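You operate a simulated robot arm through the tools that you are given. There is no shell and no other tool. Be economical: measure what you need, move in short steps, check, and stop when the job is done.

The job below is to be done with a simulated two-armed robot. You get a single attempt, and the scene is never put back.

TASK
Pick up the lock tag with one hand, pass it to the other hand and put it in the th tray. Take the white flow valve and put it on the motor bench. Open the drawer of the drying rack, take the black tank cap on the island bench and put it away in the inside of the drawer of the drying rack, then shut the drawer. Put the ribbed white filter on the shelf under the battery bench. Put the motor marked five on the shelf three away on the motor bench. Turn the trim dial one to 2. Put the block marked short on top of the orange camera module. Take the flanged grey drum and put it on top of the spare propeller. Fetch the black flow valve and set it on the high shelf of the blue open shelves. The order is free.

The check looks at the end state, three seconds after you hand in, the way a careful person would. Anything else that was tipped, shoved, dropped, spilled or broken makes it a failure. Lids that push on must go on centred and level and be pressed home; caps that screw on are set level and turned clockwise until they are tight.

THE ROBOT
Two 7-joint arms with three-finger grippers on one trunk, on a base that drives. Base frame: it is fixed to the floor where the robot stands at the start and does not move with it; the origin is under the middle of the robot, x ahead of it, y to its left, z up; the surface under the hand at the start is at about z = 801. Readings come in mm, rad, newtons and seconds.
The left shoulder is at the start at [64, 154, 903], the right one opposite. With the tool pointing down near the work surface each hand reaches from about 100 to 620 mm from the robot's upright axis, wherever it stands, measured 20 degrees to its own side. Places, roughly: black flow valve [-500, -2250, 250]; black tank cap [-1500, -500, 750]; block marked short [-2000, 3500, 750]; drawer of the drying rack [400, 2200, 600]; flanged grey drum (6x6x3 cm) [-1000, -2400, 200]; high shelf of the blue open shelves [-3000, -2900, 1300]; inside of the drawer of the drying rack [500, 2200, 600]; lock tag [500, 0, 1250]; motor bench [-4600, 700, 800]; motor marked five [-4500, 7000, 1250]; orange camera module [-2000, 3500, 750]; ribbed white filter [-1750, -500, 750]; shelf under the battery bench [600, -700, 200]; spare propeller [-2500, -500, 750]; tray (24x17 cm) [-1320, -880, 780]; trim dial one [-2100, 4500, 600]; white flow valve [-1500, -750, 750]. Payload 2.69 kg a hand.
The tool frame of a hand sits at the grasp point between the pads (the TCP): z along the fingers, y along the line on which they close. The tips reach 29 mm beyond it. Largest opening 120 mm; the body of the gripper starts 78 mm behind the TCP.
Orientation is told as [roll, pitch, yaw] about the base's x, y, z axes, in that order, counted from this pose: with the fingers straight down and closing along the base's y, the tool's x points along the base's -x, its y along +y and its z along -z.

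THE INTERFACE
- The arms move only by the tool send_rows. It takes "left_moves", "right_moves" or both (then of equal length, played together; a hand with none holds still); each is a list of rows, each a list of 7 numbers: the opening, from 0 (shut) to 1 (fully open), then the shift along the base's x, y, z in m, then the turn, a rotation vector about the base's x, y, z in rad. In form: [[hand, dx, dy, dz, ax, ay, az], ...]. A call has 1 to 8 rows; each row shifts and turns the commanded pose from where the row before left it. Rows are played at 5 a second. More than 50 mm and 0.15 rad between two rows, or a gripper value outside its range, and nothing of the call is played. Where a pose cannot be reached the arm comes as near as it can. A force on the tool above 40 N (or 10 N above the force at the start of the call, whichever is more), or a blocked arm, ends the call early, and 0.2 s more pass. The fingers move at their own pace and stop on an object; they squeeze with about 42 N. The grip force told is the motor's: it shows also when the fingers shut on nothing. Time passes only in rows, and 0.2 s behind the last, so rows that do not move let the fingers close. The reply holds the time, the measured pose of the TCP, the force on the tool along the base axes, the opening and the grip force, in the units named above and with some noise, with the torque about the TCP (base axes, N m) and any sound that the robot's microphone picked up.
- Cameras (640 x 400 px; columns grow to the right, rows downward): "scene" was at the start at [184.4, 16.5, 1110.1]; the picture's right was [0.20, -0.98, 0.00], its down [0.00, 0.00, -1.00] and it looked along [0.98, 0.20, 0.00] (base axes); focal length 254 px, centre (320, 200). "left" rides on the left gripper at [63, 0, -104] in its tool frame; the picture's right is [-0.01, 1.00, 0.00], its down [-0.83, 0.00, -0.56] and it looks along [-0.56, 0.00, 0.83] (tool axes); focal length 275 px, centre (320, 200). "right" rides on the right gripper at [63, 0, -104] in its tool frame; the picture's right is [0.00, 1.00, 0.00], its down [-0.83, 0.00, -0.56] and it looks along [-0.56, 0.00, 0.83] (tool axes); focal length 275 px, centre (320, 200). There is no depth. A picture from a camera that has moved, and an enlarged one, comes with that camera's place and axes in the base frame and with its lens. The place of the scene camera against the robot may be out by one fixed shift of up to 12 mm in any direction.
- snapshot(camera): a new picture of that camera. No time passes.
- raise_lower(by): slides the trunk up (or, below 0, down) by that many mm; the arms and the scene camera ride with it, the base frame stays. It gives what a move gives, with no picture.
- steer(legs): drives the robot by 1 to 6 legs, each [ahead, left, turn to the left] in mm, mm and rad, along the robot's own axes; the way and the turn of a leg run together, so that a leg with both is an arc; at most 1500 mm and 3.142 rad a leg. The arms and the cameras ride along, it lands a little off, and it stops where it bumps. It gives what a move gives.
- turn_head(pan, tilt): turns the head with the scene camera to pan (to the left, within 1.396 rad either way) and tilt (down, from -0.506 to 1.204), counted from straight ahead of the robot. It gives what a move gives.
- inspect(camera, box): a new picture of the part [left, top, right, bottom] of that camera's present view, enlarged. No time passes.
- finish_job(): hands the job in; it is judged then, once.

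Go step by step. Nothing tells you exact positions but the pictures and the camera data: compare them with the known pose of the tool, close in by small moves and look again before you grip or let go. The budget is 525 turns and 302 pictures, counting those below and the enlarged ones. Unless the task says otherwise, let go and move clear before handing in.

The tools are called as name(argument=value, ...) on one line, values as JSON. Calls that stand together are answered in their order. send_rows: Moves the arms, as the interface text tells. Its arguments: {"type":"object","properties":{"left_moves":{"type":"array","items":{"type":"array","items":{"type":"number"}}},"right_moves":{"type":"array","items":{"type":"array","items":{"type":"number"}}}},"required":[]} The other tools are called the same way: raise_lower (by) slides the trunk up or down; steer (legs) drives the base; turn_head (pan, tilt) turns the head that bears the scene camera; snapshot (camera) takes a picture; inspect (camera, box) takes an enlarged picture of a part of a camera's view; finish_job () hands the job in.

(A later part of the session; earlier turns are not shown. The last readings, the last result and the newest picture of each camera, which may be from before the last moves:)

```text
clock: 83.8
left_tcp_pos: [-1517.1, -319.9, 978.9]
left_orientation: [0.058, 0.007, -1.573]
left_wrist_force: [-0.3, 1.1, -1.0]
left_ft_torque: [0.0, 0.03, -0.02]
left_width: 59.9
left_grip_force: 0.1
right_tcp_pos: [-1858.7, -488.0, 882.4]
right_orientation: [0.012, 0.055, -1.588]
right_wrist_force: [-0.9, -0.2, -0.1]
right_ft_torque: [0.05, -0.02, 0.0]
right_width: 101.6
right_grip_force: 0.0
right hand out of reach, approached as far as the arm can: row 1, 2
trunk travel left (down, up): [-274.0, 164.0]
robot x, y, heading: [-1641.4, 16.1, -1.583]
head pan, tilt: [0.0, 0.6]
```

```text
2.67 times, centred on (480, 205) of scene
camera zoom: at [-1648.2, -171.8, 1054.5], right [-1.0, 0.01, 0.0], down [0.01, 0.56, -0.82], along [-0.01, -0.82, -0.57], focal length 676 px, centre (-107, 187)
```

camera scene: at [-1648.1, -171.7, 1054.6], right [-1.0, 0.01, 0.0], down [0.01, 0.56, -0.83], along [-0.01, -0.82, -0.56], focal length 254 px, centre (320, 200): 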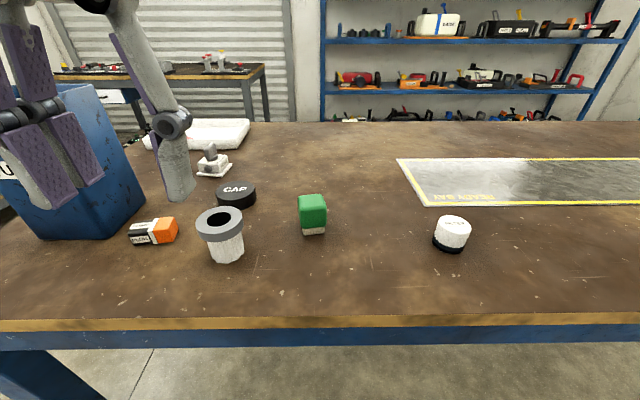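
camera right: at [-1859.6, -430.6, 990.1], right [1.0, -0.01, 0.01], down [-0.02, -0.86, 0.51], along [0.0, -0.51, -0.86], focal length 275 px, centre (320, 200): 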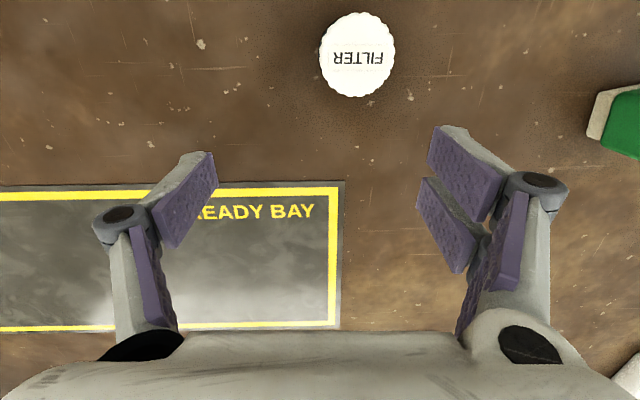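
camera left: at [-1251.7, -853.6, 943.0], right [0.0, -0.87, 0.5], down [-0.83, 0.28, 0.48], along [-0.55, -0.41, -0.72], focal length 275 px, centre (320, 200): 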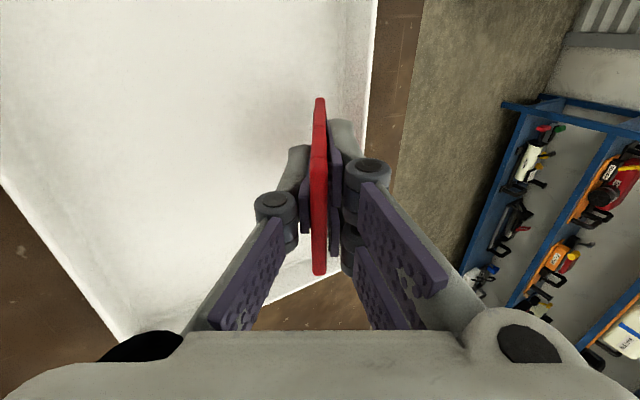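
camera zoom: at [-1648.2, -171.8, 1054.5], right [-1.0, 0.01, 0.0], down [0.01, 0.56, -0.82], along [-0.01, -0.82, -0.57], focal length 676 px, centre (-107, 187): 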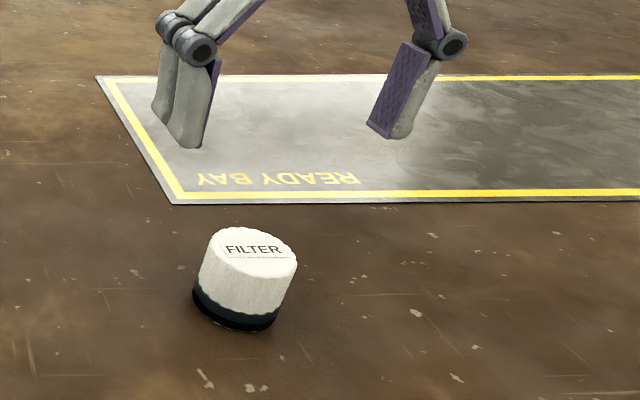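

The arm resists coming nearer in this posture, so I'll shift the base instead: 53 mm back and 20 mm left.

steer(legs=[[-52, 19, 0]])

snapshot(camera="right")

```text
clock: 84.8
left_tcp_pos: [-1496.7, -268.8, 978.9]
left_orientation: [0.057, 0.006, -1.572]
left_wrist_force: [-0.1, 0.5, -0.5]
left_ft_torque: [0.01, 0.05, 0.01]
left_width: 60.0
left_grip_force: 0.1
right_tcp_pos: [-1840.0, -435.3, 883.1]
right_orientation: [0.012, 0.056, -1.588]
right_wrist_force: [-0.6, -0.3, -0.4]
right_ft_torque: [-0.03, 0.04, 0.03]
right_width: 102.2
right_grip_force: 0.0
trunk travel left (down, up): [-274.0, 164.0]
robot x, y, heading: [-1623.1, 68.1, -1.584]
head pan, tilt: [0.0, 0.6]
```

```text
240 pictures are left
camera right: at [-1840.0, -377.9, 990.5], right [1.0, -0.01, 0.01], down [-0.02, -0.86, 0.51], along [0.01, -0.51, -0.86], focal length 275 px, centre (320, 200)
```

right: 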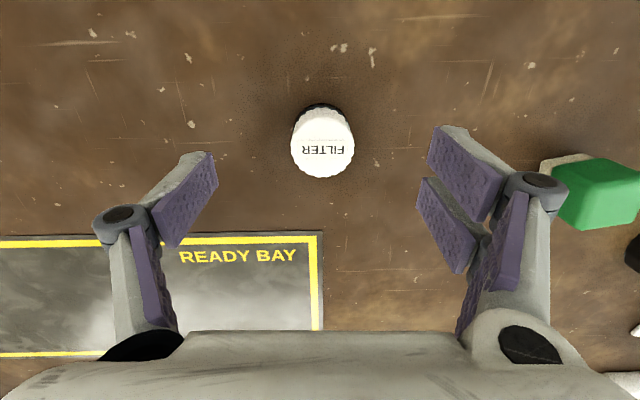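

send_rows(right_moves=[[0.85, 0.004, 0.004, -0.02, 0, 0, 0], [0.85, 0, 0, -0.02, 0, 0, 0], [0.85, 0, 0, -0.015, 0, 0, 0]])

inspect(camera="scene", box=[360, 130, 600, 280])

snapshot(camera="right")

```text
clock: 85.6
left_tcp_pos: [-1496.5, -267.3, 979.5]
left_orientation: [0.057, 0.004, -1.572]
left_wrist_force: [0.0, 0.1, -0.4]
left_ft_torque: [-0.02, 0.01, -0.01]
left_width: 59.9
left_grip_force: 0.1
right_tcp_pos: [-1838.3, -435.2, 827.6]
right_orientation: [0.012, 0.056, -1.586]
right_wrist_force: [-0.1, -0.2, -0.4]
right_ft_torque: [0.01, 0.02, 0.02]
right_width: 101.9
right_grip_force: 0.1
right hand out of reach, approached as far as the arm can: row 1
trunk travel left (down, up): [-274.0, 164.0]
robot x, y, heading: [-1621.6, 69.6, -1.581]
head pan, tilt: [0.0, 0.6]
```

```text
2.67 times, centred on (480, 205) of scene
camera zoom: at [-1628.7, -119.9, 1054.5], right [-1.0, 0.01, 0.0], down [0.01, 0.56, -0.83], along [-0.01, -0.82, -0.56], focal length 676 px, centre (-107, 187)
```

zoom: 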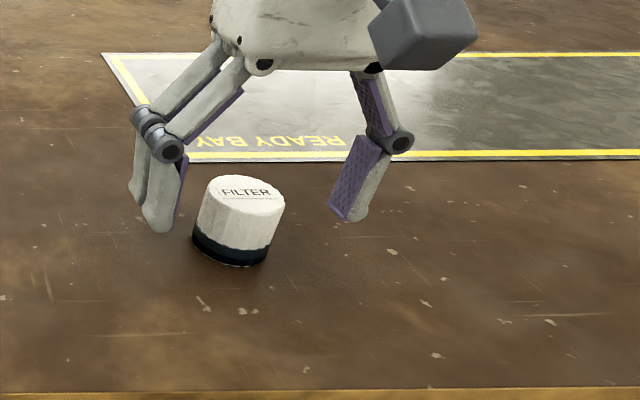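

```text
238 pictures are left
camera right: at [-1838.1, -378.7, 935.2], right [1.0, -0.01, 0.01], down [-0.02, -0.86, 0.51], along [0.01, -0.51, -0.86], focal length 275 px, centre (320, 200)
```

right: 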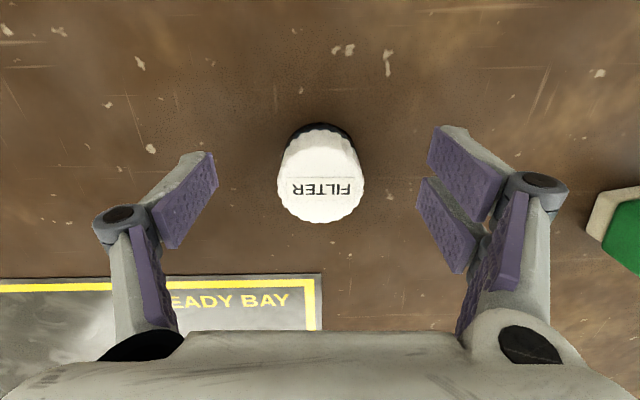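

send_rows(right_moves=[[0.85, 0, 0.002, -0.006, 0, 0, 0], [0.6, 0, 0, 0, 0, 0, 0], [0.4, 0, 0, 0, 0, 0, 0], [0.3, 0, 0, 0, 0, 0, 0]])

snapshot(camera="right")

```text
clock: 86.6
left_tcp_pos: [-1496.6, -267.7, 977.9]
left_orientation: [0.058, 0.005, -1.572]
left_wrist_force: [0.0, 0.8, -0.2]
left_ft_torque: [0.04, -0.02, 0.01]
left_width: 60.0
left_grip_force: 0.0
right_tcp_pos: [-1837.5, -433.1, 822.1]
right_orientation: [0.013, 0.056, -1.587]
right_wrist_force: [0.8, 0.4, -0.8]
right_ft_torque: [-0.03, 0.0, -0.02]
right_width: 40.0
right_grip_force: 41.5
trunk travel left (down, up): [-274.0, 164.0]
robot x, y, heading: [-1624.6, 69.0, -1.587]
head pan, tilt: [0.0, 0.6]
```

```text
237 pictures are left
camera right: at [-1838.1, -376.8, 929.5], right [1.0, -0.01, 0.01], down [-0.02, -0.86, 0.51], along [0.01, -0.51, -0.86], focal length 275 px, centre (320, 200)
```

right: 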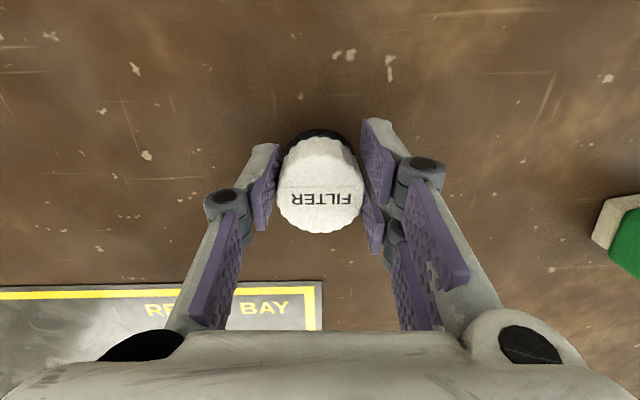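

Filter gripped (40 mm). Lift it, then move the base so the left hand can reach the cap.

send_rows(right_moves=[[0.3, 0, 0, 0.03, 0, 0, 0], [0.3, 0, -0.01, 0.03, 0, 0, 0], [0.3, 0, -0.01, 0.03, 0, 0, 0]])

steer(legs=[[70, 0, 0]])

snapshot(camera="scene")

```text
clock: 87.4
left_tcp_pos: [-1496.9, -268.3, 978.6]
left_orientation: [0.058, 0.005, -1.573]
left_wrist_force: [-0.5, 0.1, 0.4]
left_ft_torque: [-0.01, 0.03, -0.01]
left_width: 59.8
left_grip_force: 0.1
right_tcp_pos: [-1837.4, -454.3, 912.2]
right_orientation: [0.013, 0.059, -1.584]
right_wrist_force: [-0.3, 0.2, 0.5]
right_ft_torque: [-0.01, 0.02, 0.01]
right_width: 40.4
right_grip_force: 41.9
trunk travel left (down, up): [-274.0, 164.0]
robot x, y, heading: [-1620.8, 71.4, -1.587]
head pan, tilt: [0.0, 0.6]
```

```text
clock: 88.4
left_tcp_pos: [-1497.6, -338.7, 977.6]
left_orientation: [0.058, 0.007, -1.571]
left_wrist_force: [0.4, -0.9, 0.2]
left_ft_torque: [0.04, 0.01, 0.01]
left_width: 60.0
left_grip_force: 0.0
right_tcp_pos: [-1838.7, -524.7, 912.6]
right_orientation: [0.015, 0.057, -1.586]
right_wrist_force: [0.0, 0.4, -0.3]
right_ft_torque: [0.05, 0.0, 0.01]
right_width: 40.5
right_grip_force: 42.1
trunk travel left (down, up): [-274.0, 164.0]
robot x, y, heading: [-1627.2, -1.2, -1.584]
head pan, tilt: [0.0, 0.6]
```

```text
236 pictures are left
camera scene: at [-1629.5, -190.0, 1054.4], right [-1.0, 0.01, 0.0], down [0.01, 0.57, -0.82], along [-0.01, -0.82, -0.57], focal length 254 px, centre (320, 200)
```

scene: 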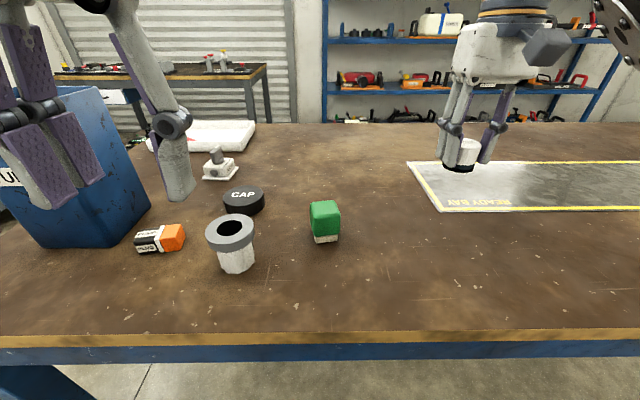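

Cap centre ≈ [-1503, -549]. Moving the left hand over it at height.

send_rows(left_moves=[[0.9, 0, -0.045, 0, 0, 0, 0], [0.9, 0, -0.045, 0, 0, 0, 0], [0.9, 0, -0.045, 0, 0, 0, 0], [0.9, -0.003, -0.04, -0.02, 0, 0, 0], [0.9, -0.002, -0.035, -0.03, 0, 0, 0]])

snapshot(camera="left")

```text
clock: 89.6
left_tcp_pos: [-1502.9, -548.1, 928.7]
left_orientation: [0.059, 0.006, -1.573]
left_wrist_force: [-0.4, -0.1, -0.2]
left_ft_torque: [0.01, -0.01, 0.03]
left_width: 108.0
left_grip_force: 0.1
right_tcp_pos: [-1838.7, -524.0, 913.1]
right_orientation: [0.014, 0.057, -1.586]
right_wrist_force: [-0.2, 0.2, -0.7]
right_ft_torque: [-0.03, -0.01, 0.02]
right_width: 40.3
right_grip_force: 41.9
trunk travel left (down, up): [-274.0, 164.0]
robot x, y, heading: [-1622.1, 2.7, -1.583]
head pan, tilt: [0.0, 0.6]
```

```text
235 pictures are left
camera left: at [-1507.8, -484.8, 1032.2], right [1.0, -0.01, 0.06], down [-0.04, -0.83, 0.55], along [0.05, -0.55, -0.83], focal length 275 px, centre (320, 200)
```

left: 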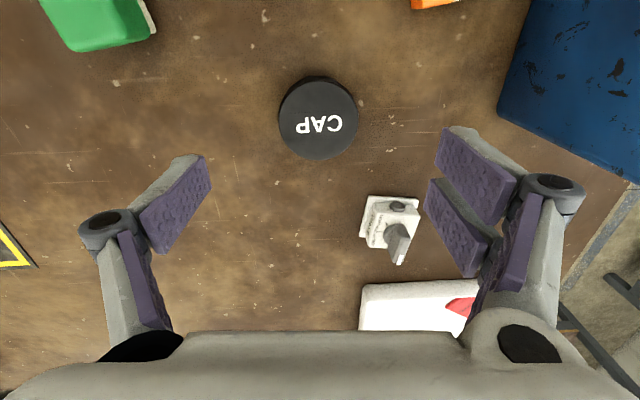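

send_rows(left_moves=[[0.9, 0.004, -0.003, -0.03, 0, 0.058, 0], [0.9, 0.002, -0.002, -0.04, 0, 0, 0], [0.9, 0, 0, -0.02, 0, 0, 0]])

snapshot(camera="left")

inspect(camera="scene", box=[120, 100, 360, 250])

```text
clock: 90.4
left_tcp_pos: [-1496.3, -553.0, 838.8]
left_orientation: [0.001, 0.005, -1.573]
left_wrist_force: [0.2, 0.2, 0.6]
left_ft_torque: [0.01, 0.0, -0.02]
left_width: 107.8
left_grip_force: 0.1
right_tcp_pos: [-1838.9, -523.1, 912.3]
right_orientation: [0.016, 0.056, -1.586]
right_wrist_force: [0.1, 0.0, -0.2]
right_ft_torque: [0.01, 0.02, 0.02]
right_width: 40.4
right_grip_force: 42.1
trunk travel left (down, up): [-274.0, 164.0]
robot x, y, heading: [-1625.7, -1.2, -1.578]
head pan, tilt: [0.0, 0.6]
```

```text
234 pictures are left
camera left: at [-1495.3, -489.8, 942.2], right [1.0, -0.01, 0.0], down [0.0, -0.83, 0.55], along [0.0, -0.55, -0.83], focal length 275 px, centre (320, 200)
```

left: 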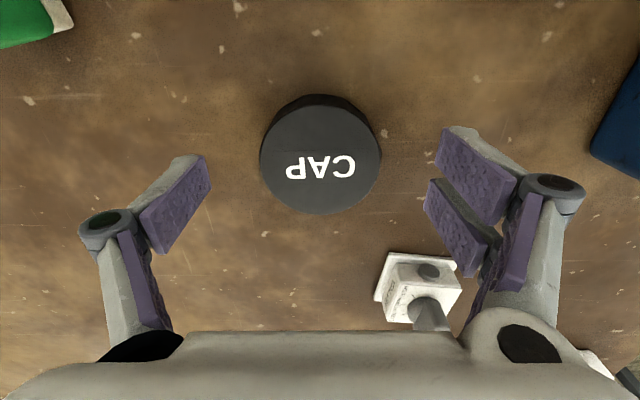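

```text
2.67 times, centred on (240, 175) of scene
camera zoom: at [-1629.4, -189.4, 1054.6], right [-1.0, 0.01, 0.0], down [0.01, 0.56, -0.83], along [-0.01, -0.82, -0.56], focal length 676 px, centre (533, 267)
```

zoom: 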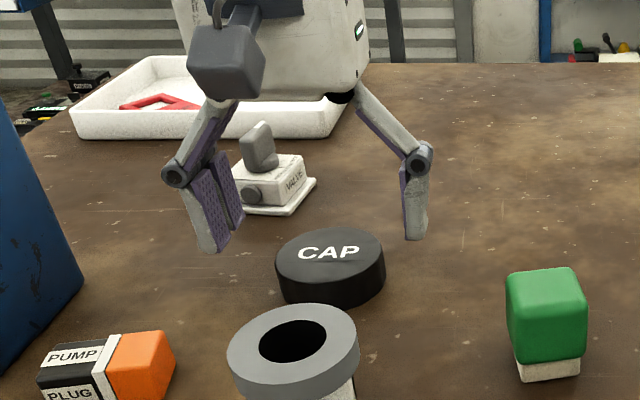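

send_rows(left_moves=[[0.9, 0, 0.003, -0.018, 0, 0, 0], [0.7, 0, 0, 0, 0, 0, 0], [0.5, 0, 0, 0, 0, 0, 0], [0.4, 0, 0, 0, 0, 0, 0]])

snapshot(camera="left")

```text
clock: 91.4
left_tcp_pos: [-1495.4, -550.0, 820.4]
left_orientation: [-0.001, 0.005, -1.572]
left_wrist_force: [0.6, 0.0, 1.2]
left_ft_torque: [0.0, -0.05, 0.01]
left_width: 65.7
left_grip_force: 41.9
right_tcp_pos: [-1838.4, -524.5, 912.0]
right_orientation: [0.013, 0.056, -1.586]
right_wrist_force: [0.4, -0.4, 0.2]
right_ft_torque: [0.02, 0.01, 0.0]
right_width: 40.5
right_grip_force: 42.2
trunk travel left (down, up): [-274.0, 164.0]
robot x, y, heading: [-1622.8, -3.9, -1.582]
head pan, tilt: [0.0, 0.6]
```

```text
232 pictures are left
camera left: at [-1494.6, -486.8, 924.6], right [1.0, -0.01, 0.0], down [0.0, -0.83, 0.55], along [0.0, -0.55, -0.83], focal length 275 px, centre (320, 200)
```

left: 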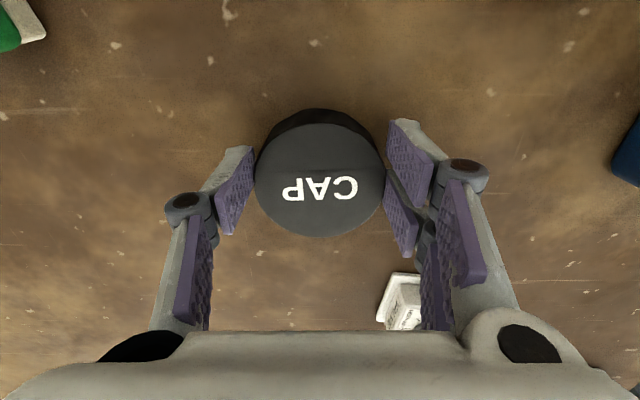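

Cap gripped (66 mm). I'll lift both loads, pull in the left hand, back off from the bench and turn toward the battery bench.

send_rows(left_moves=[[0.4, 0, 0, 0.045, 0, 0, 0], [0.4, 0, 0, 0.045, 0, 0, 0], [0.4, 0, 0.03, 0.03, 0, 0, 0], [0.4, 0, 0.045, 0, 0, 0, 0], [0.4, 0, 0.045, 0, 0, 0, 0]])

steer(legs=[[-270, 0, 0], [0, 0, 1.58], [1200, 0, 0]])

turn_head(pan=-0.5, tilt=0.4)

snapshot(camera="scene")

```text
clock: 92.6
left_tcp_pos: [-1496.6, -429.7, 940.6]
left_orientation: [-0.001, 0.006, -1.571]
left_wrist_force: [0.0, 0.5, -0.9]
left_ft_torque: [0.03, -0.02, 0.0]
left_width: 65.6
left_grip_force: 41.8
right_tcp_pos: [-1837.1, -523.6, 913.2]
right_orientation: [0.013, 0.054, -1.585]
right_wrist_force: [0.0, 0.1, 0.1]
right_ft_torque: [-0.03, -0.02, -0.04]
right_width: 40.3
right_grip_force: 42.5
trunk travel left (down, up): [-274.0, 164.0]
robot x, y, heading: [-1626.8, -1.9, -1.58]
head pan, tilt: [0.0, 0.6]
```

```text
clock: 104.0
left_tcp_pos: [14.4, 375.9, 940.5]
left_orientation: [0.002, 0.005, -0.004]
left_wrist_force: [0.0, -0.6, -0.8]
left_ft_torque: [0.01, 0.01, -0.03]
left_width: 65.4
left_grip_force: 41.4
right_tcp_pos: [107.1, 34.1, 911.8]
right_orientation: [0.012, 0.055, -0.019]
right_wrist_force: [0.0, -0.3, -0.5]
right_ft_torque: [0.0, 0.01, 0.0]
right_width: 40.1
right_grip_force: 42.1
trunk travel left (down, up): [-274.0, 164.0]
robot x, y, heading: [-413.5, 251.7, -0.013]
head pan, tilt: [0.0, 0.6]
```

```text
clock: 104.9
left_tcp_pos: [14.4, 377.3, 940.6]
left_orientation: [-0.001, 0.006, -0.007]
left_wrist_force: [0.1, 1.0, 0.0]
left_ft_torque: [-0.03, 0.0, 0.03]
left_width: 65.2
left_grip_force: 42.0
right_tcp_pos: [105.8, 35.2, 911.5]
right_orientation: [0.014, 0.057, -0.019]
right_wrist_force: [-0.9, 0.9, -0.4]
right_ft_torque: [0.02, 0.0, 0.05]
right_width: 40.0
right_grip_force: 41.9
trunk travel left (down, up): [-274.0, 164.0]
robot x, y, heading: [-417.6, 248.4, -0.014]
head pan, tilt: [-0.499, 0.4]
```

```text
231 pictures are left
camera scene: at [-239.0, 203.1, 1072.7], right [-0.49, -0.87, 0.0], down [-0.34, 0.19, -0.92], along [0.8, -0.45, -0.39], focal length 254 px, centre (320, 200)
```

scene: 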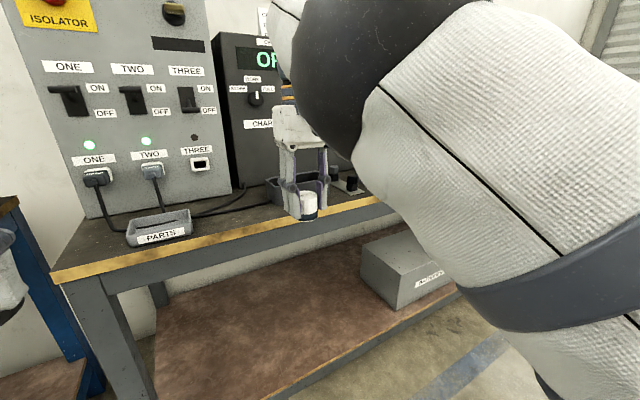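

I can see the shelf under the battery bench with a grey box on it at y<-460; there is free space left of it. I'll back off a bit and lower the trunk fully to work at shelf height.

steer(legs=[[-150, -150, 0.013]])

raise_lower(by=-270)

turn_head(pan=0, tilt=0.3)

snapshot(camera="scene")

```text
clock: 106.7
left_tcp_pos: [-138.6, 234.4, 940.9]
left_orientation: [0.0, 0.004, 0.009]
left_wrist_force: [-0.2, -0.1, -0.7]
left_ft_torque: [0.02, -0.04, 0.01]
left_width: 65.2
left_grip_force: 41.8
right_tcp_pos: [-42.2, -106.3, 912.2]
right_orientation: [0.014, 0.055, -0.005]
right_wrist_force: [0.4, -0.4, -0.3]
right_ft_torque: [-0.01, -0.01, 0.02]
right_width: 40.3
right_grip_force: 42.2
trunk travel left (down, up): [-274.0, 164.0]
robot x, y, heading: [-567.5, 103.6, 0.002]
head pan, tilt: [-0.499, 0.4]
```

```text
clock: 109.5
left_tcp_pos: [-138.6, 234.1, 671.0]
left_orientation: [-0.001, 0.004, 0.008]
left_wrist_force: [0.2, -0.2, -1.2]
left_ft_torque: [-0.01, 0.01, 0.01]
left_width: 64.9
left_grip_force: 42.3
right_tcp_pos: [6.2, -106.5, 547.5]
right_orientation: [0.013, 0.26, -0.005]
right_wrist_force: [-0.7, -0.4, -0.4]
right_ft_torque: [-0.02, 0.01, -0.02]
right_width: 40.0
right_grip_force: 42.3
trunk travel left (down, up): [-4.0, 434.0]
robot x, y, heading: [-566.7, 102.2, -0.004]
head pan, tilt: [-0.499, 0.4]
```

```text
clock: 110.4
left_tcp_pos: [-138.8, 233.8, 670.7]
left_orientation: [0.0, 0.006, 0.008]
left_wrist_force: [-0.5, 0.2, -1.3]
left_ft_torque: [0.02, 0.02, 0.0]
left_width: 65.1
left_grip_force: 42.2
right_tcp_pos: [7.0, -107.9, 548.5]
right_orientation: [0.012, 0.262, -0.006]
right_wrist_force: [0.5, -0.1, -0.8]
right_ft_torque: [-0.03, 0.03, 0.04]
right_width: 39.9
right_grip_force: 42.3
trunk travel left (down, up): [-4.0, 434.0]
robot x, y, heading: [-569.5, 101.5, 0.0]
head pan, tilt: [0.0, 0.3]
```

```text
230 pictures are left
camera scene: at [-294.0, 100.6, 801.7], right [0.0, -1.0, 0.0], down [-0.3, 0.0, -0.96], along [0.96, 0.0, -0.3], focal length 254 px, centre (320, 200)
```

scene: 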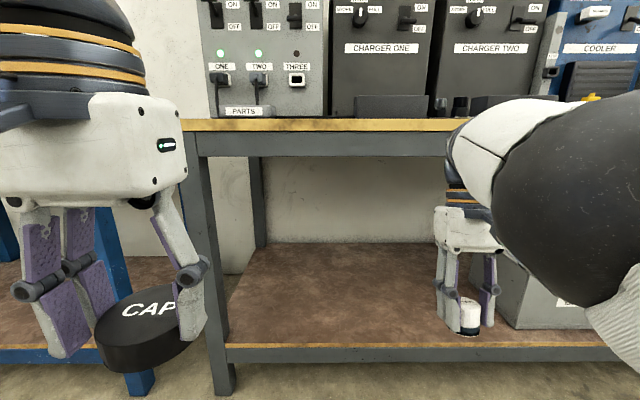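

The shelf is clear left of the grey box. I'll level and lower the right hand, and retract the left hand with the cap.

send_rows(left_moves=[[0.4, -0.03, 0, 0, 0, 0, 0], [0.4, -0.03, 0, 0, 0, 0, 0], [0.4, -0.03, 0, 0, 0, 0, 0], [0.4, -0.03, 0, 0, 0, 0, 0], [0.4, 0, 0, 0, 0, 0, 0], [0.4, 0, 0, 0, 0, 0, 0]], right_moves=[[0.3, 0, 0, -0.03, 0, -0.13, 0], [0.3, 0, 0, -0.04, 0, -0.13, 0], [0.3, 0, 0, -0.045, 0, 0, 0], [0.3, 0, 0, -0.045, 0, 0, 0], [0.3, 0, 0, -0.045, 0, 0, 0], [0.3, 0, 0, -0.035, 0, 0, 0]])

snapshot(camera="scene")

```text
clock: 111.8
left_tcp_pos: [-259.1, 234.4, 670.2]
left_orientation: [0.0, 0.006, 0.01]
left_wrist_force: [-0.5, 0.2, -0.7]
left_ft_torque: [0.01, 0.0, -0.02]
left_width: 65.2
left_grip_force: 42.0
right_tcp_pos: [44.0, -121.6, 302.3]
right_orientation: [0.013, -0.001, -0.007]
right_wrist_force: [-0.1, 0.7, -1.0]
right_ft_torque: [0.02, 0.03, 0.0]
right_width: 39.8
right_grip_force: 42.1
right hand out of reach, approached as far as the arm can: row 1, 2
trunk travel left (down, up): [-4.0, 434.0]
robot x, y, heading: [-567.4, 103.9, -0.004]
head pan, tilt: [0.0, 0.3]
```

```text
229 pictures are left
camera scene: at [-294.0, 100.6, 801.7], right [0.0, -1.0, 0.0], down [-0.3, 0.0, -0.96], along [0.96, 0.0, -0.3], focal length 254 px, centre (320, 200)
```

scene: 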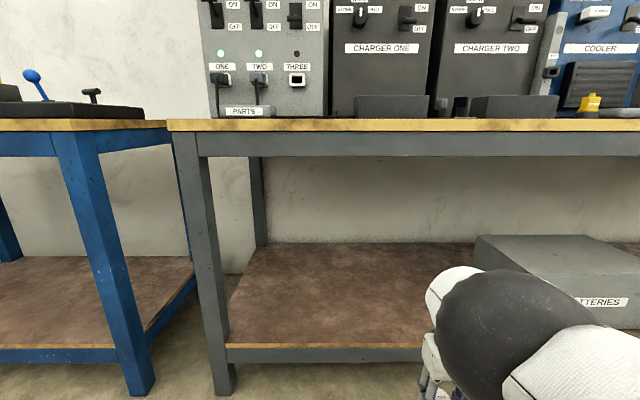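

steer(legs=[[220, 0, 0]])

snapshot(camera="scene")

snapshot(camera="right")

```text
clock: 113.5
left_tcp_pos: [-38.3, 234.2, 671.4]
left_orientation: [0.0, 0.005, 0.009]
left_wrist_force: [0.3, -0.1, 0.0]
left_ft_torque: [-0.01, -0.01, 0.0]
left_width: 65.1
left_grip_force: 42.1
right_tcp_pos: [265.8, -122.2, 301.9]
right_orientation: [0.013, 0.002, -0.003]
right_wrist_force: [1.0, 0.1, -0.6]
right_ft_torque: [-0.02, 0.01, -0.05]
right_width: 40.0
right_grip_force: 42.2
trunk travel left (down, up): [-4.0, 434.0]
robot x, y, heading: [-345.8, 106.1, 0.0]
head pan, tilt: [0.0, 0.3]
```

```text
228 pictures are left
camera scene: at [-73.2, 100.4, 801.7], right [0.0, -1.0, 0.0], down [-0.3, 0.0, -0.96], along [0.96, 0.0, -0.3], focal length 254 px, centre (320, 200)
```

scene: 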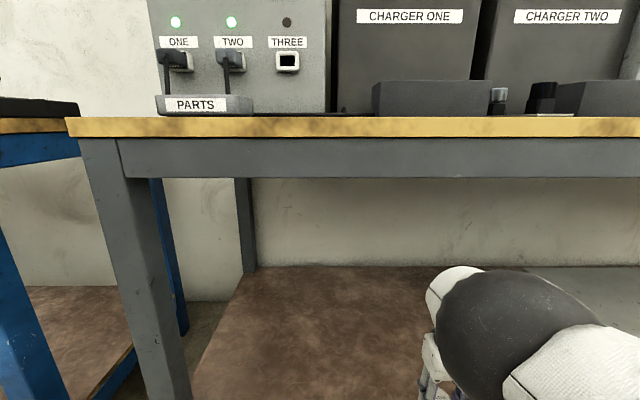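

```text
227 pictures are left
camera right: at [201.8, -123.4, 406.0], right [0.0, 1.0, 0.01], down [0.83, -0.01, 0.55], along [0.55, 0.01, -0.83], focal length 275 px, centre (320, 200)
```

right: 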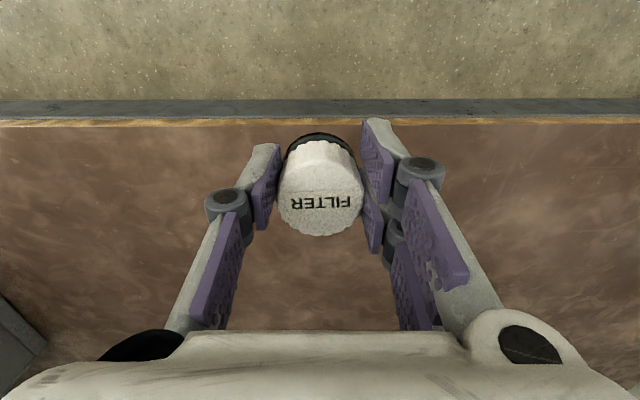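

steer(legs=[[95, 0, 0]])

snapshot(camera="right")

```text
clock: 114.6
left_tcp_pos: [56.6, 233.4, 670.2]
left_orientation: [-0.001, 0.005, 0.01]
left_wrist_force: [0.0, 0.2, 0.5]
left_ft_torque: [0.0, -0.03, 0.01]
left_width: 65.1
left_grip_force: 42.1
right_tcp_pos: [359.3, -122.5, 301.6]
right_orientation: [0.014, 0.002, -0.003]
right_wrist_force: [-0.5, 0.5, -0.2]
right_ft_torque: [-0.02, -0.03, 0.01]
right_width: 39.9
right_grip_force: 41.9
trunk travel left (down, up): [-4.0, 434.0]
robot x, y, heading: [-251.7, 102.4, -0.003]
head pan, tilt: [0.0, 0.3]
```

```text
226 pictures are left
camera right: at [296.1, -123.5, 406.0], right [0.0, 1.0, 0.01], down [0.83, -0.01, 0.55], along [0.55, 0.01, -0.83], focal length 275 px, centre (320, 200)
```

right: 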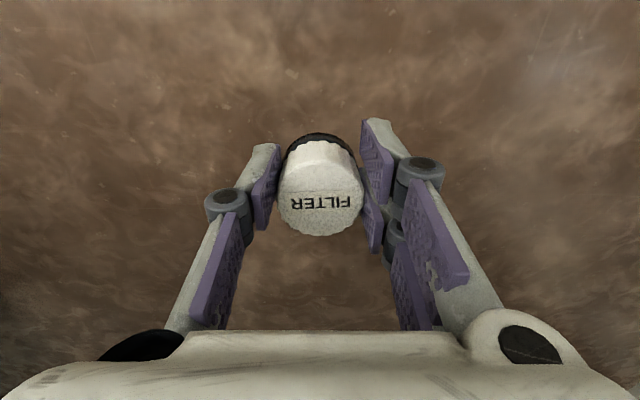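

Over the shelf. Lowering in steps until I feel contact.

send_rows(right_moves=[[0.3, 0, 0, -0.015, 0, 0, 0], [0.3, 0, 0, -0.01, 0, 0, 0], [0.3, 0, 0, -0.005, 0, 0, 0]])

snapshot(camera="right")

```text
clock: 115.4
left_tcp_pos: [56.6, 233.1, 671.0]
left_orientation: [0.0, 0.005, 0.011]
left_wrist_force: [0.0, -0.2, -0.4]
left_ft_torque: [-0.02, 0.0, -0.03]
left_width: 65.2
left_grip_force: 41.5
right_tcp_pos: [359.7, -122.2, 270.8]
right_orientation: [0.015, 0.002, -0.005]
right_wrist_force: [-0.6, 0.0, -0.9]
right_ft_torque: [0.02, -0.01, 0.02]
right_width: 39.8
right_grip_force: 42.2
trunk travel left (down, up): [-4.0, 434.0]
robot x, y, heading: [-253.7, 103.7, -0.0]
head pan, tilt: [0.0, 0.3]
```

```text
225 pictures are left
camera right: at [296.3, -123.6, 375.8], right [0.0, 1.0, 0.01], down [0.83, -0.01, 0.56], along [0.56, 0.01, -0.83], focal length 275 px, centre (320, 200)
```

right: 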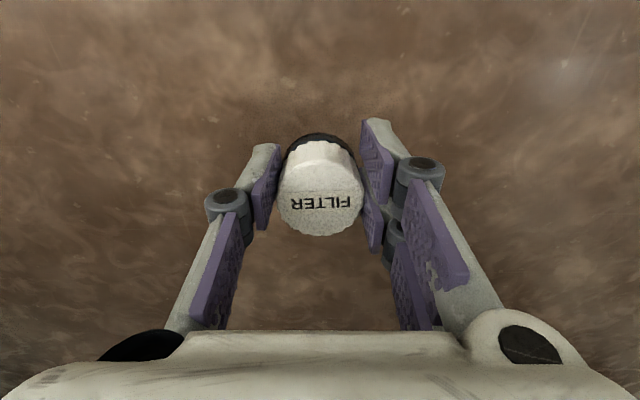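

send_rows(right_moves=[[0.3, 0, 0, -0.006, 0, 0, 0], [0.3, 0, 0, -0.006, 0, 0, 0], [0.3, 0, 0, -0.005, 0, 0, 0]])

send_rows(right_moves=[[0.3, 0, 0, -0.004, 0, 0, 0], [0.3, 0, 0, -0.004, 0, 0, 0]])

snapshot(camera="right")

```text
clock: 116.2
left_tcp_pos: [56.6, 234.6, 670.2]
left_orientation: [-0.001, 0.006, 0.011]
left_wrist_force: [0.1, 0.1, -0.5]
left_ft_torque: [0.0, 0.0, 0.02]
left_width: 65.3
left_grip_force: 41.7
right_tcp_pos: [360.9, -123.1, 254.2]
right_orientation: [0.014, 0.003, -0.01]
right_wrist_force: [-0.1, 0.2, -1.1]
right_ft_torque: [0.0, -0.01, 0.04]
right_width: 40.0
right_grip_force: 42.0
trunk travel left (down, up): [-4.0, 434.0]
robot x, y, heading: [-253.8, 100.1, 0.002]
head pan, tilt: [0.0, 0.3]
```

```text
clock: 116.8
left_tcp_pos: [56.7, 233.6, 669.5]
left_orientation: [0.001, 0.004, 0.011]
left_wrist_force: [0.6, -0.1, 0.1]
left_ft_torque: [0.02, -0.03, 0.0]
left_width: 65.1
left_grip_force: 42.1
right_tcp_pos: [358.8, -124.6, 246.3]
right_orientation: [0.015, 0.003, -0.009]
right_wrist_force: [-0.1, -0.7, -1.7]
right_ft_torque: [0.03, 0.01, 0.01]
right_width: 40.0
right_grip_force: 41.9
trunk travel left (down, up): [-4.0, 434.0]
robot x, y, heading: [-250.7, 104.5, -0.005]
head pan, tilt: [0.0, 0.3]
```

```text
224 pictures are left
camera right: at [296.1, -125.5, 350.9], right [0.0, 1.0, 0.01], down [0.83, -0.01, 0.55], along [0.55, 0.01, -0.83], focal length 275 px, centre (320, 200)
```

right: 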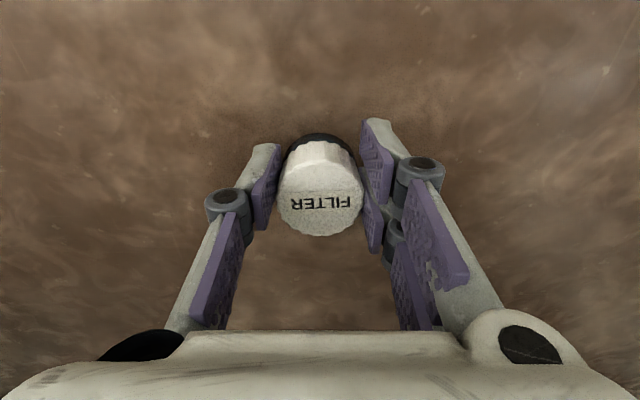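

Still free; continuing in small steps.

send_rows(right_moves=[[0.3, 0, 0, -0.004, 0, 0, 0], [0.3, 0, 0, -0.004, 0, 0, 0]])

send_rows(right_moves=[[0.3, 0, 0, -0.004, 0, 0, 0], [0.3, 0, 0, -0.003, 0, 0, 0]])

send_rows(right_moves=[[0.3, 0, 0, -0.003, 0, 0, 0], [0.3, 0, 0, -0.003, 0, 0, 0]])

```text
clock: 117.4
left_tcp_pos: [55.5, 233.6, 672.0]
left_orientation: [-0.002, 0.004, 0.01]
left_wrist_force: [0.1, -0.8, -0.5]
left_ft_torque: [0.02, 0.03, -0.06]
left_width: 65.0
left_grip_force: 42.1
right_tcp_pos: [360.3, -123.5, 241.6]
right_orientation: [0.012, -0.003, -0.008]
right_wrist_force: [-9.7, 3.4, 30.1]
right_ft_torque: [0.1, 0.66, -0.02]
right_width: 39.8
right_grip_force: 42.2
trunk travel left (down, up): [-4.0, 434.0]
robot x, y, heading: [-253.8, 104.6, -0.002]
head pan, tilt: [0.0, 0.3]
```

```text
clock: 118.0
left_tcp_pos: [56.5, 233.3, 671.0]
left_orientation: [-0.002, 0.001, 0.007]
left_wrist_force: [-0.6, -0.3, -0.3]
left_ft_torque: [0.0, 0.03, 0.03]
left_width: 64.9
left_grip_force: 42.2
right_tcp_pos: [360.2, -126.0, 237.5]
right_orientation: [0.008, -0.007, -0.006]
right_wrist_force: [-7.1, -3.6, 38.3]
right_ft_torque: [-0.14, -0.12, -0.09]
right_width: 39.9
right_grip_force: 42.0
trunk travel left (down, up): [-4.0, 434.0]
robot x, y, heading: [-253.6, 101.4, -0.002]
head pan, tilt: [0.0, 0.3]
```

```text
clock: 118.6
left_tcp_pos: [54.3, 233.6, 670.5]
left_orientation: [-0.001, 0.002, 0.009]
left_wrist_force: [-0.5, 0.4, -1.3]
left_ft_torque: [0.01, -0.03, -0.02]
left_width: 65.0
left_grip_force: 42.7
right_tcp_pos: [360.9, -123.1, 229.6]
right_orientation: [0.007, -0.006, -0.004]
right_wrist_force: [0.1, -13.6, 38.5]
right_ft_torque: [-0.53, -0.36, -0.16]
right_width: 39.7
right_grip_force: 42.1
trunk travel left (down, up): [-4.0, 434.0]
robot x, y, heading: [-254.1, 102.7, -0.002]
head pan, tilt: [0.0, 0.3]
```

Contact felt on the shelf. Ease up, open, and lift away.

send_rows(right_moves=[[0.3, 0, 0, 0.004, 0, 0, 0], [0.6, 0, 0, 0, 0, 0, 0], [0.7, 0, 0, 0, 0, 0, 0], [0.7, 0, 0, 0.04, 0, 0, 0], [0.7, 0, 0, 0.04, 0, 0, 0]])

snapshot(camera="right")

```text
clock: 119.8
left_tcp_pos: [56.3, 233.5, 670.4]
left_orientation: [0.001, 0.005, 0.01]
left_wrist_force: [0.3, 0.0, -0.7]
left_ft_torque: [0.0, 0.04, 0.03]
left_width: 65.3
left_grip_force: 42.6
right_tcp_pos: [358.8, -119.9, 309.6]
right_orientation: [0.016, 0.001, 0.0]
right_wrist_force: [-1.1, 0.2, -0.4]
right_ft_torque: [0.01, 0.02, 0.03]
right_width: 84.1
right_grip_force: 0.1
trunk travel left (down, up): [-4.0, 434.0]
robot x, y, heading: [-250.7, 98.7, -0.003]
head pan, tilt: [0.0, 0.3]
```

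```text
223 pictures are left
camera right: at [295.7, -121.6, 413.1], right [0.0, 1.0, 0.02], down [0.83, -0.01, 0.55], along [0.55, 0.01, -0.83], focal length 275 px, centre (320, 200)
```

right: 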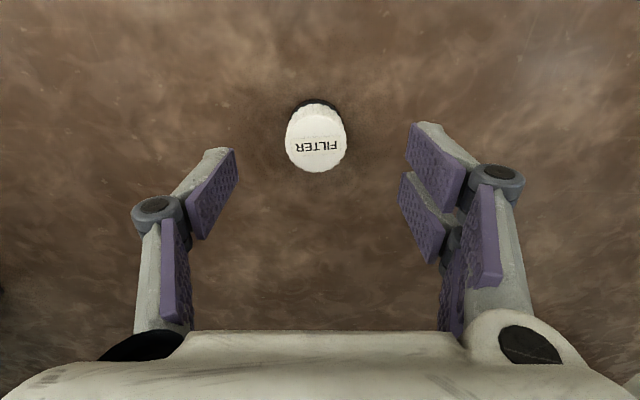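

Filter stands upright on the shelf. I'll back out, raise the trunk and drive toward the drying rack at y≈2200.

steer(legs=[[-420, 0, 0]])

raise_lower(by=250)

turn_head(pan=0.8, tilt=0.3)

snapshot(camera="scene")

```text
clock: 122.4
left_tcp_pos: [-367.6, 235.7, 670.3]
left_orientation: [-0.001, 0.005, 0.013]
left_wrist_force: [0.1, 0.9, -0.5]
left_ft_torque: [0.04, 0.01, 0.03]
left_width: 65.1
left_grip_force: 41.2
right_tcp_pos: [-64.4, -118.3, 307.9]
right_orientation: [0.014, 0.001, -0.002]
right_wrist_force: [0.3, -0.4, -0.2]
right_ft_torque: [-0.01, -0.04, 0.0]
right_width: 84.1
right_grip_force: 0.2
trunk travel left (down, up): [-4.0, 434.0]
robot x, y, heading: [-679.1, 101.5, -0.002]
head pan, tilt: [0.0, 0.3]
```

```text
clock: 125.0
left_tcp_pos: [-367.4, 235.5, 920.5]
left_orientation: [0.0, 0.005, 0.012]
left_wrist_force: [0.0, -0.5, -0.8]
left_ft_torque: [0.01, -0.01, 0.01]
left_width: 64.9
left_grip_force: 41.7
right_tcp_pos: [-65.6, -119.5, 558.1]
right_orientation: [0.013, 0.001, -0.002]
right_wrist_force: [-0.3, 0.1, -0.1]
right_ft_torque: [-0.02, -0.02, -0.03]
right_width: 83.9
right_grip_force: 0.0
trunk travel left (down, up): [-254.0, 184.0]
robot x, y, heading: [-676.1, 101.5, -0.0]
head pan, tilt: [0.0, 0.3]
```

```text
clock: 126.2
left_tcp_pos: [-368.1, 234.4, 921.8]
left_orientation: [0.0, 0.007, 0.011]
left_wrist_force: [0.0, 0.6, -1.2]
left_ft_torque: [0.02, -0.04, 0.01]
left_width: 65.0
left_grip_force: 41.8
right_tcp_pos: [-64.1, -120.1, 558.7]
right_orientation: [0.014, 0.001, -0.001]
right_wrist_force: [-0.5, -0.2, -0.1]
right_ft_torque: [0.03, 0.01, 0.03]
right_width: 83.9
right_grip_force: 0.0
trunk travel left (down, up): [-254.0, 184.0]
robot x, y, heading: [-676.9, 100.4, -0.0]
head pan, tilt: [0.799, 0.3]
```

```text
222 pictures are left
camera scene: at [-510.2, 168.0, 1062.5], right [0.72, -0.7, 0.0], down [-0.21, -0.21, -0.96], along [0.67, 0.68, -0.3], focal length 254 px, centre (320, 200)
```

scene: 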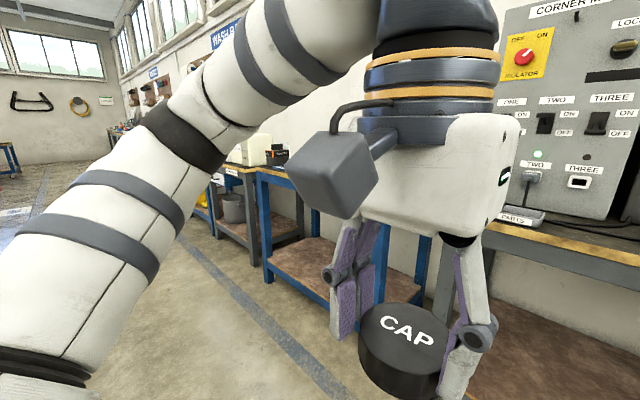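

steer(legs=[[0, 1400, 0], [0, 600, 0]])

turn_head(pan=0, tilt=0.3)

snapshot(camera="scene")

```text
clock: 141.8
left_tcp_pos: [-359.8, 2231.3, 920.8]
left_orientation: [0.0, 0.007, 0.008]
left_wrist_force: [1.1, 0.3, -0.6]
left_ft_torque: [0.01, 0.02, -0.03]
left_width: 64.7
left_grip_force: 42.0
right_tcp_pos: [-57.0, 1876.9, 557.8]
right_orientation: [0.014, 0.001, -0.005]
right_wrist_force: [-0.3, -0.5, 0.3]
right_ft_torque: [-0.01, 0.01, 0.02]
right_width: 83.9
right_grip_force: 0.1
trunk travel left (down, up): [-254.0, 184.0]
robot x, y, heading: [-666.8, 2103.0, -0.007]
head pan, tilt: [0.799, 0.3]
```

```text
clock: 142.9
left_tcp_pos: [-359.0, 2232.3, 920.6]
left_orientation: [-0.001, 0.005, 0.009]
left_wrist_force: [0.0, 0.2, -0.6]
left_ft_torque: [0.0, -0.01, 0.01]
left_width: 64.9
left_grip_force: 42.6
right_tcp_pos: [-57.1, 1876.5, 558.3]
right_orientation: [0.015, 0.003, -0.004]
right_wrist_force: [0.8, -1.0, -0.2]
right_ft_torque: [0.0, 0.04, -0.04]
right_width: 84.3
right_grip_force: 0.0
trunk travel left (down, up): [-254.0, 184.0]
robot x, y, heading: [-665.8, 2102.1, -0.008]
head pan, tilt: [0.0, 0.3]
```

```text
221 pictures are left
camera scene: at [-474.0, 2099.1, 1062.5], right [0.0, -1.0, 0.0], down [-0.3, 0.0, -0.96], along [0.96, 0.0, -0.3], focal length 254 px, centre (320, 200)
```

scene: 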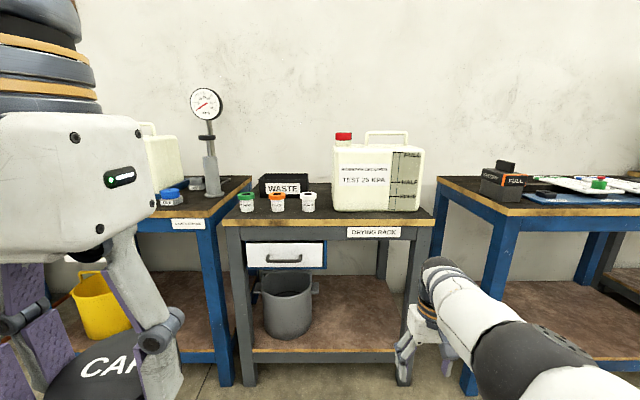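

The drying rack is ahead with a white drawer with a black handle under its top, left side. I'll zoom in on it.

inspect(camera="scene", box=[210, 180, 370, 280])

```text
4.00 times, centred on (290, 230) of scene
camera zoom: at [-474.0, 2099.1, 1062.5], right [0.0, -1.0, 0.0], down [-0.3, 0.0, -0.96], along [0.96, 0.0, -0.3], focal length 1014 px, centre (440, 80)
```

zoom: 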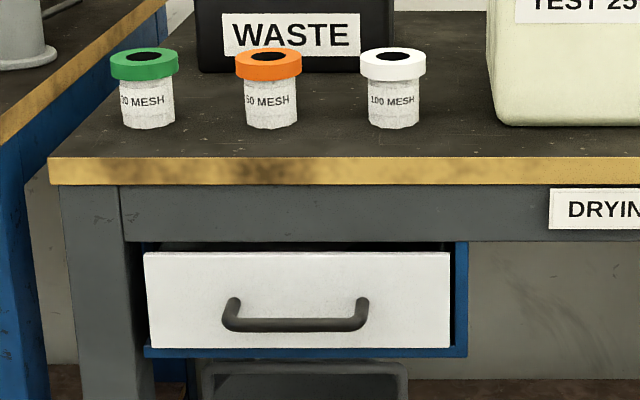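

The drawer has a horizontal bow handle at about [~300, 2220, ~610]. I'll turn the right hand horizontal (fingers forward), then roll it so the fingers close vertically.

send_rows(right_moves=[[0.7, -0.03, 0.01, 0.01, 0, -0.143, 0], [0.7, -0.03, 0.01, 0.01, 0, -0.143, 0], [0.7, -0.03, 0.01, 0.01, 0, -0.143, 0], [0.7, -0.03, 0.01, 0.01, 0, -0.143, 0], [0.7, -0.03, 0.01, 0.01, 0, -0.143, 0], [0.7, -0.03, 0.01, 0.01, 0, -0.143, 0], [0.7, 0, 0.01, 0.01, 0, -0.143, 0], [0.7, 0, 0.01, 0, 0, -0.143, 0]])

send_rows(right_moves=[[0.7, 0, 0, 0, 0, -0.143, 0], [0.7, 0, 0, 0, 0, -0.143, 0], [0.7, 0, 0, 0, 0, -0.14, 0], [0.7, 0, 0, 0, -0.145, 0, 0], [0.7, 0, 0, 0, -0.145, 0, 0], [0.7, 0, 0, 0, -0.145, 0, 0], [0.7, 0, 0, 0, -0.145, 0, 0], [0.7, 0, 0, 0, -0.145, 0, 0]])

snapshot(camera="scene")

```text
clock: 144.7
left_tcp_pos: [-358.3, 2231.7, 921.0]
left_orientation: [0.0, 0.005, 0.01]
left_wrist_force: [-0.6, 0.0, 0.0]
left_ft_torque: [-0.01, 0.0, -0.01]
left_width: 64.8
left_grip_force: 41.7
right_tcp_pos: [-236.9, 1955.6, 630.0]
right_orientation: [0.021, -1.143, -0.008]
right_wrist_force: [-0.1, 0.4, 0.5]
right_ft_torque: [0.02, 0.0, -0.01]
right_width: 84.3
right_grip_force: 0.1
trunk travel left (down, up): [-254.0, 184.0]
robot x, y, heading: [-670.2, 2101.7, -0.005]
head pan, tilt: [0.0, 0.3]
```

```text
clock: 146.5
left_tcp_pos: [-359.1, 2232.5, 920.2]
left_orientation: [0.0, 0.005, 0.008]
left_wrist_force: [0.7, -0.2, -0.5]
left_ft_torque: [0.03, 0.02, 0.02]
left_width: 64.5
left_grip_force: 41.9
right_tcp_pos: [-204.6, 1957.9, 630.7]
right_orientation: [-1.554, -0.848, 1.562]
right_wrist_force: [-0.7, 0.0, -0.4]
right_ft_torque: [-0.03, -0.01, -0.01]
right_width: 84.0
right_grip_force: 0.1
right hand out of reach, approached as far as the arm can: row 3
trunk travel left (down, up): [-254.0, 184.0]
robot x, y, heading: [-670.7, 2100.2, -0.003]
head pan, tilt: [0.0, 0.3]
```

```text
219 pictures are left
camera scene: at [-474.0, 2099.0, 1062.5], right [0.0, -1.0, 0.0], down [-0.3, 0.0, -0.96], along [0.96, 0.0, -0.3], focal length 254 px, centre (320, 200)
```

scene: 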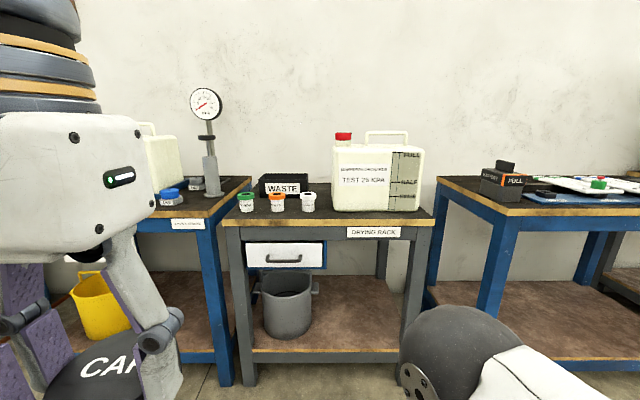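

send_rows(right_moves=[[0.7, 0, 0, 0, -0.141, 0, 0], [0.7, 0, 0, 0, -0.141, 0, 0], [0.7, 0, 0, 0, -0.141, 0, 0], [0.7, 0, 0, 0, -0.141, 0, 0], [0.7, 0, 0, 0, -0.141, 0, 0], [0.7, 0, 0, 0, -0.141, 0, 0]])

snapshot(camera="right")

```text
clock: 147.9
left_tcp_pos: [-359.1, 2231.1, 921.1]
left_orientation: [0.0, 0.005, 0.009]
left_wrist_force: [0.0, 0.1, -0.2]
left_ft_torque: [0.03, 0.01, -0.03]
left_width: 64.9
left_grip_force: 41.7
right_tcp_pos: [-204.9, 1957.0, 630.5]
right_orientation: [-1.556, -0.003, 1.565]
right_wrist_force: [0.5, -0.2, -0.7]
right_ft_torque: [-0.01, 0.0, -0.03]
right_width: 83.8
right_grip_force: 0.0
trunk travel left (down, up): [-254.0, 184.0]
robot x, y, heading: [-669.8, 2102.0, -0.004]
head pan, tilt: [0.0, 0.3]
```

```text
218 pictures are left
camera right: at [-309.3, 1895.4, 631.4], right [-0.01, 0.0, -1.0], down [-0.55, 0.83, 0.01], along [0.83, 0.55, -0.01], focal length 275 px, centre (320, 200)
```

right: 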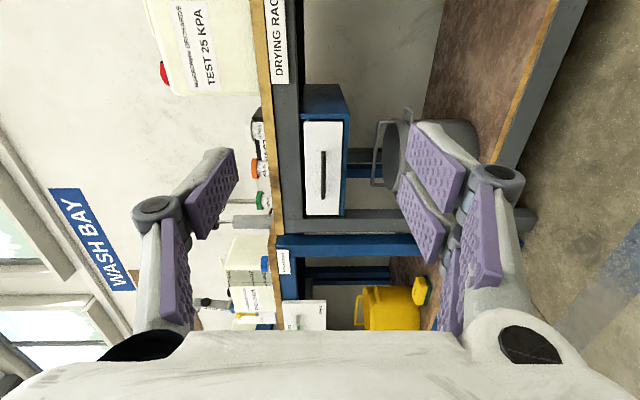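

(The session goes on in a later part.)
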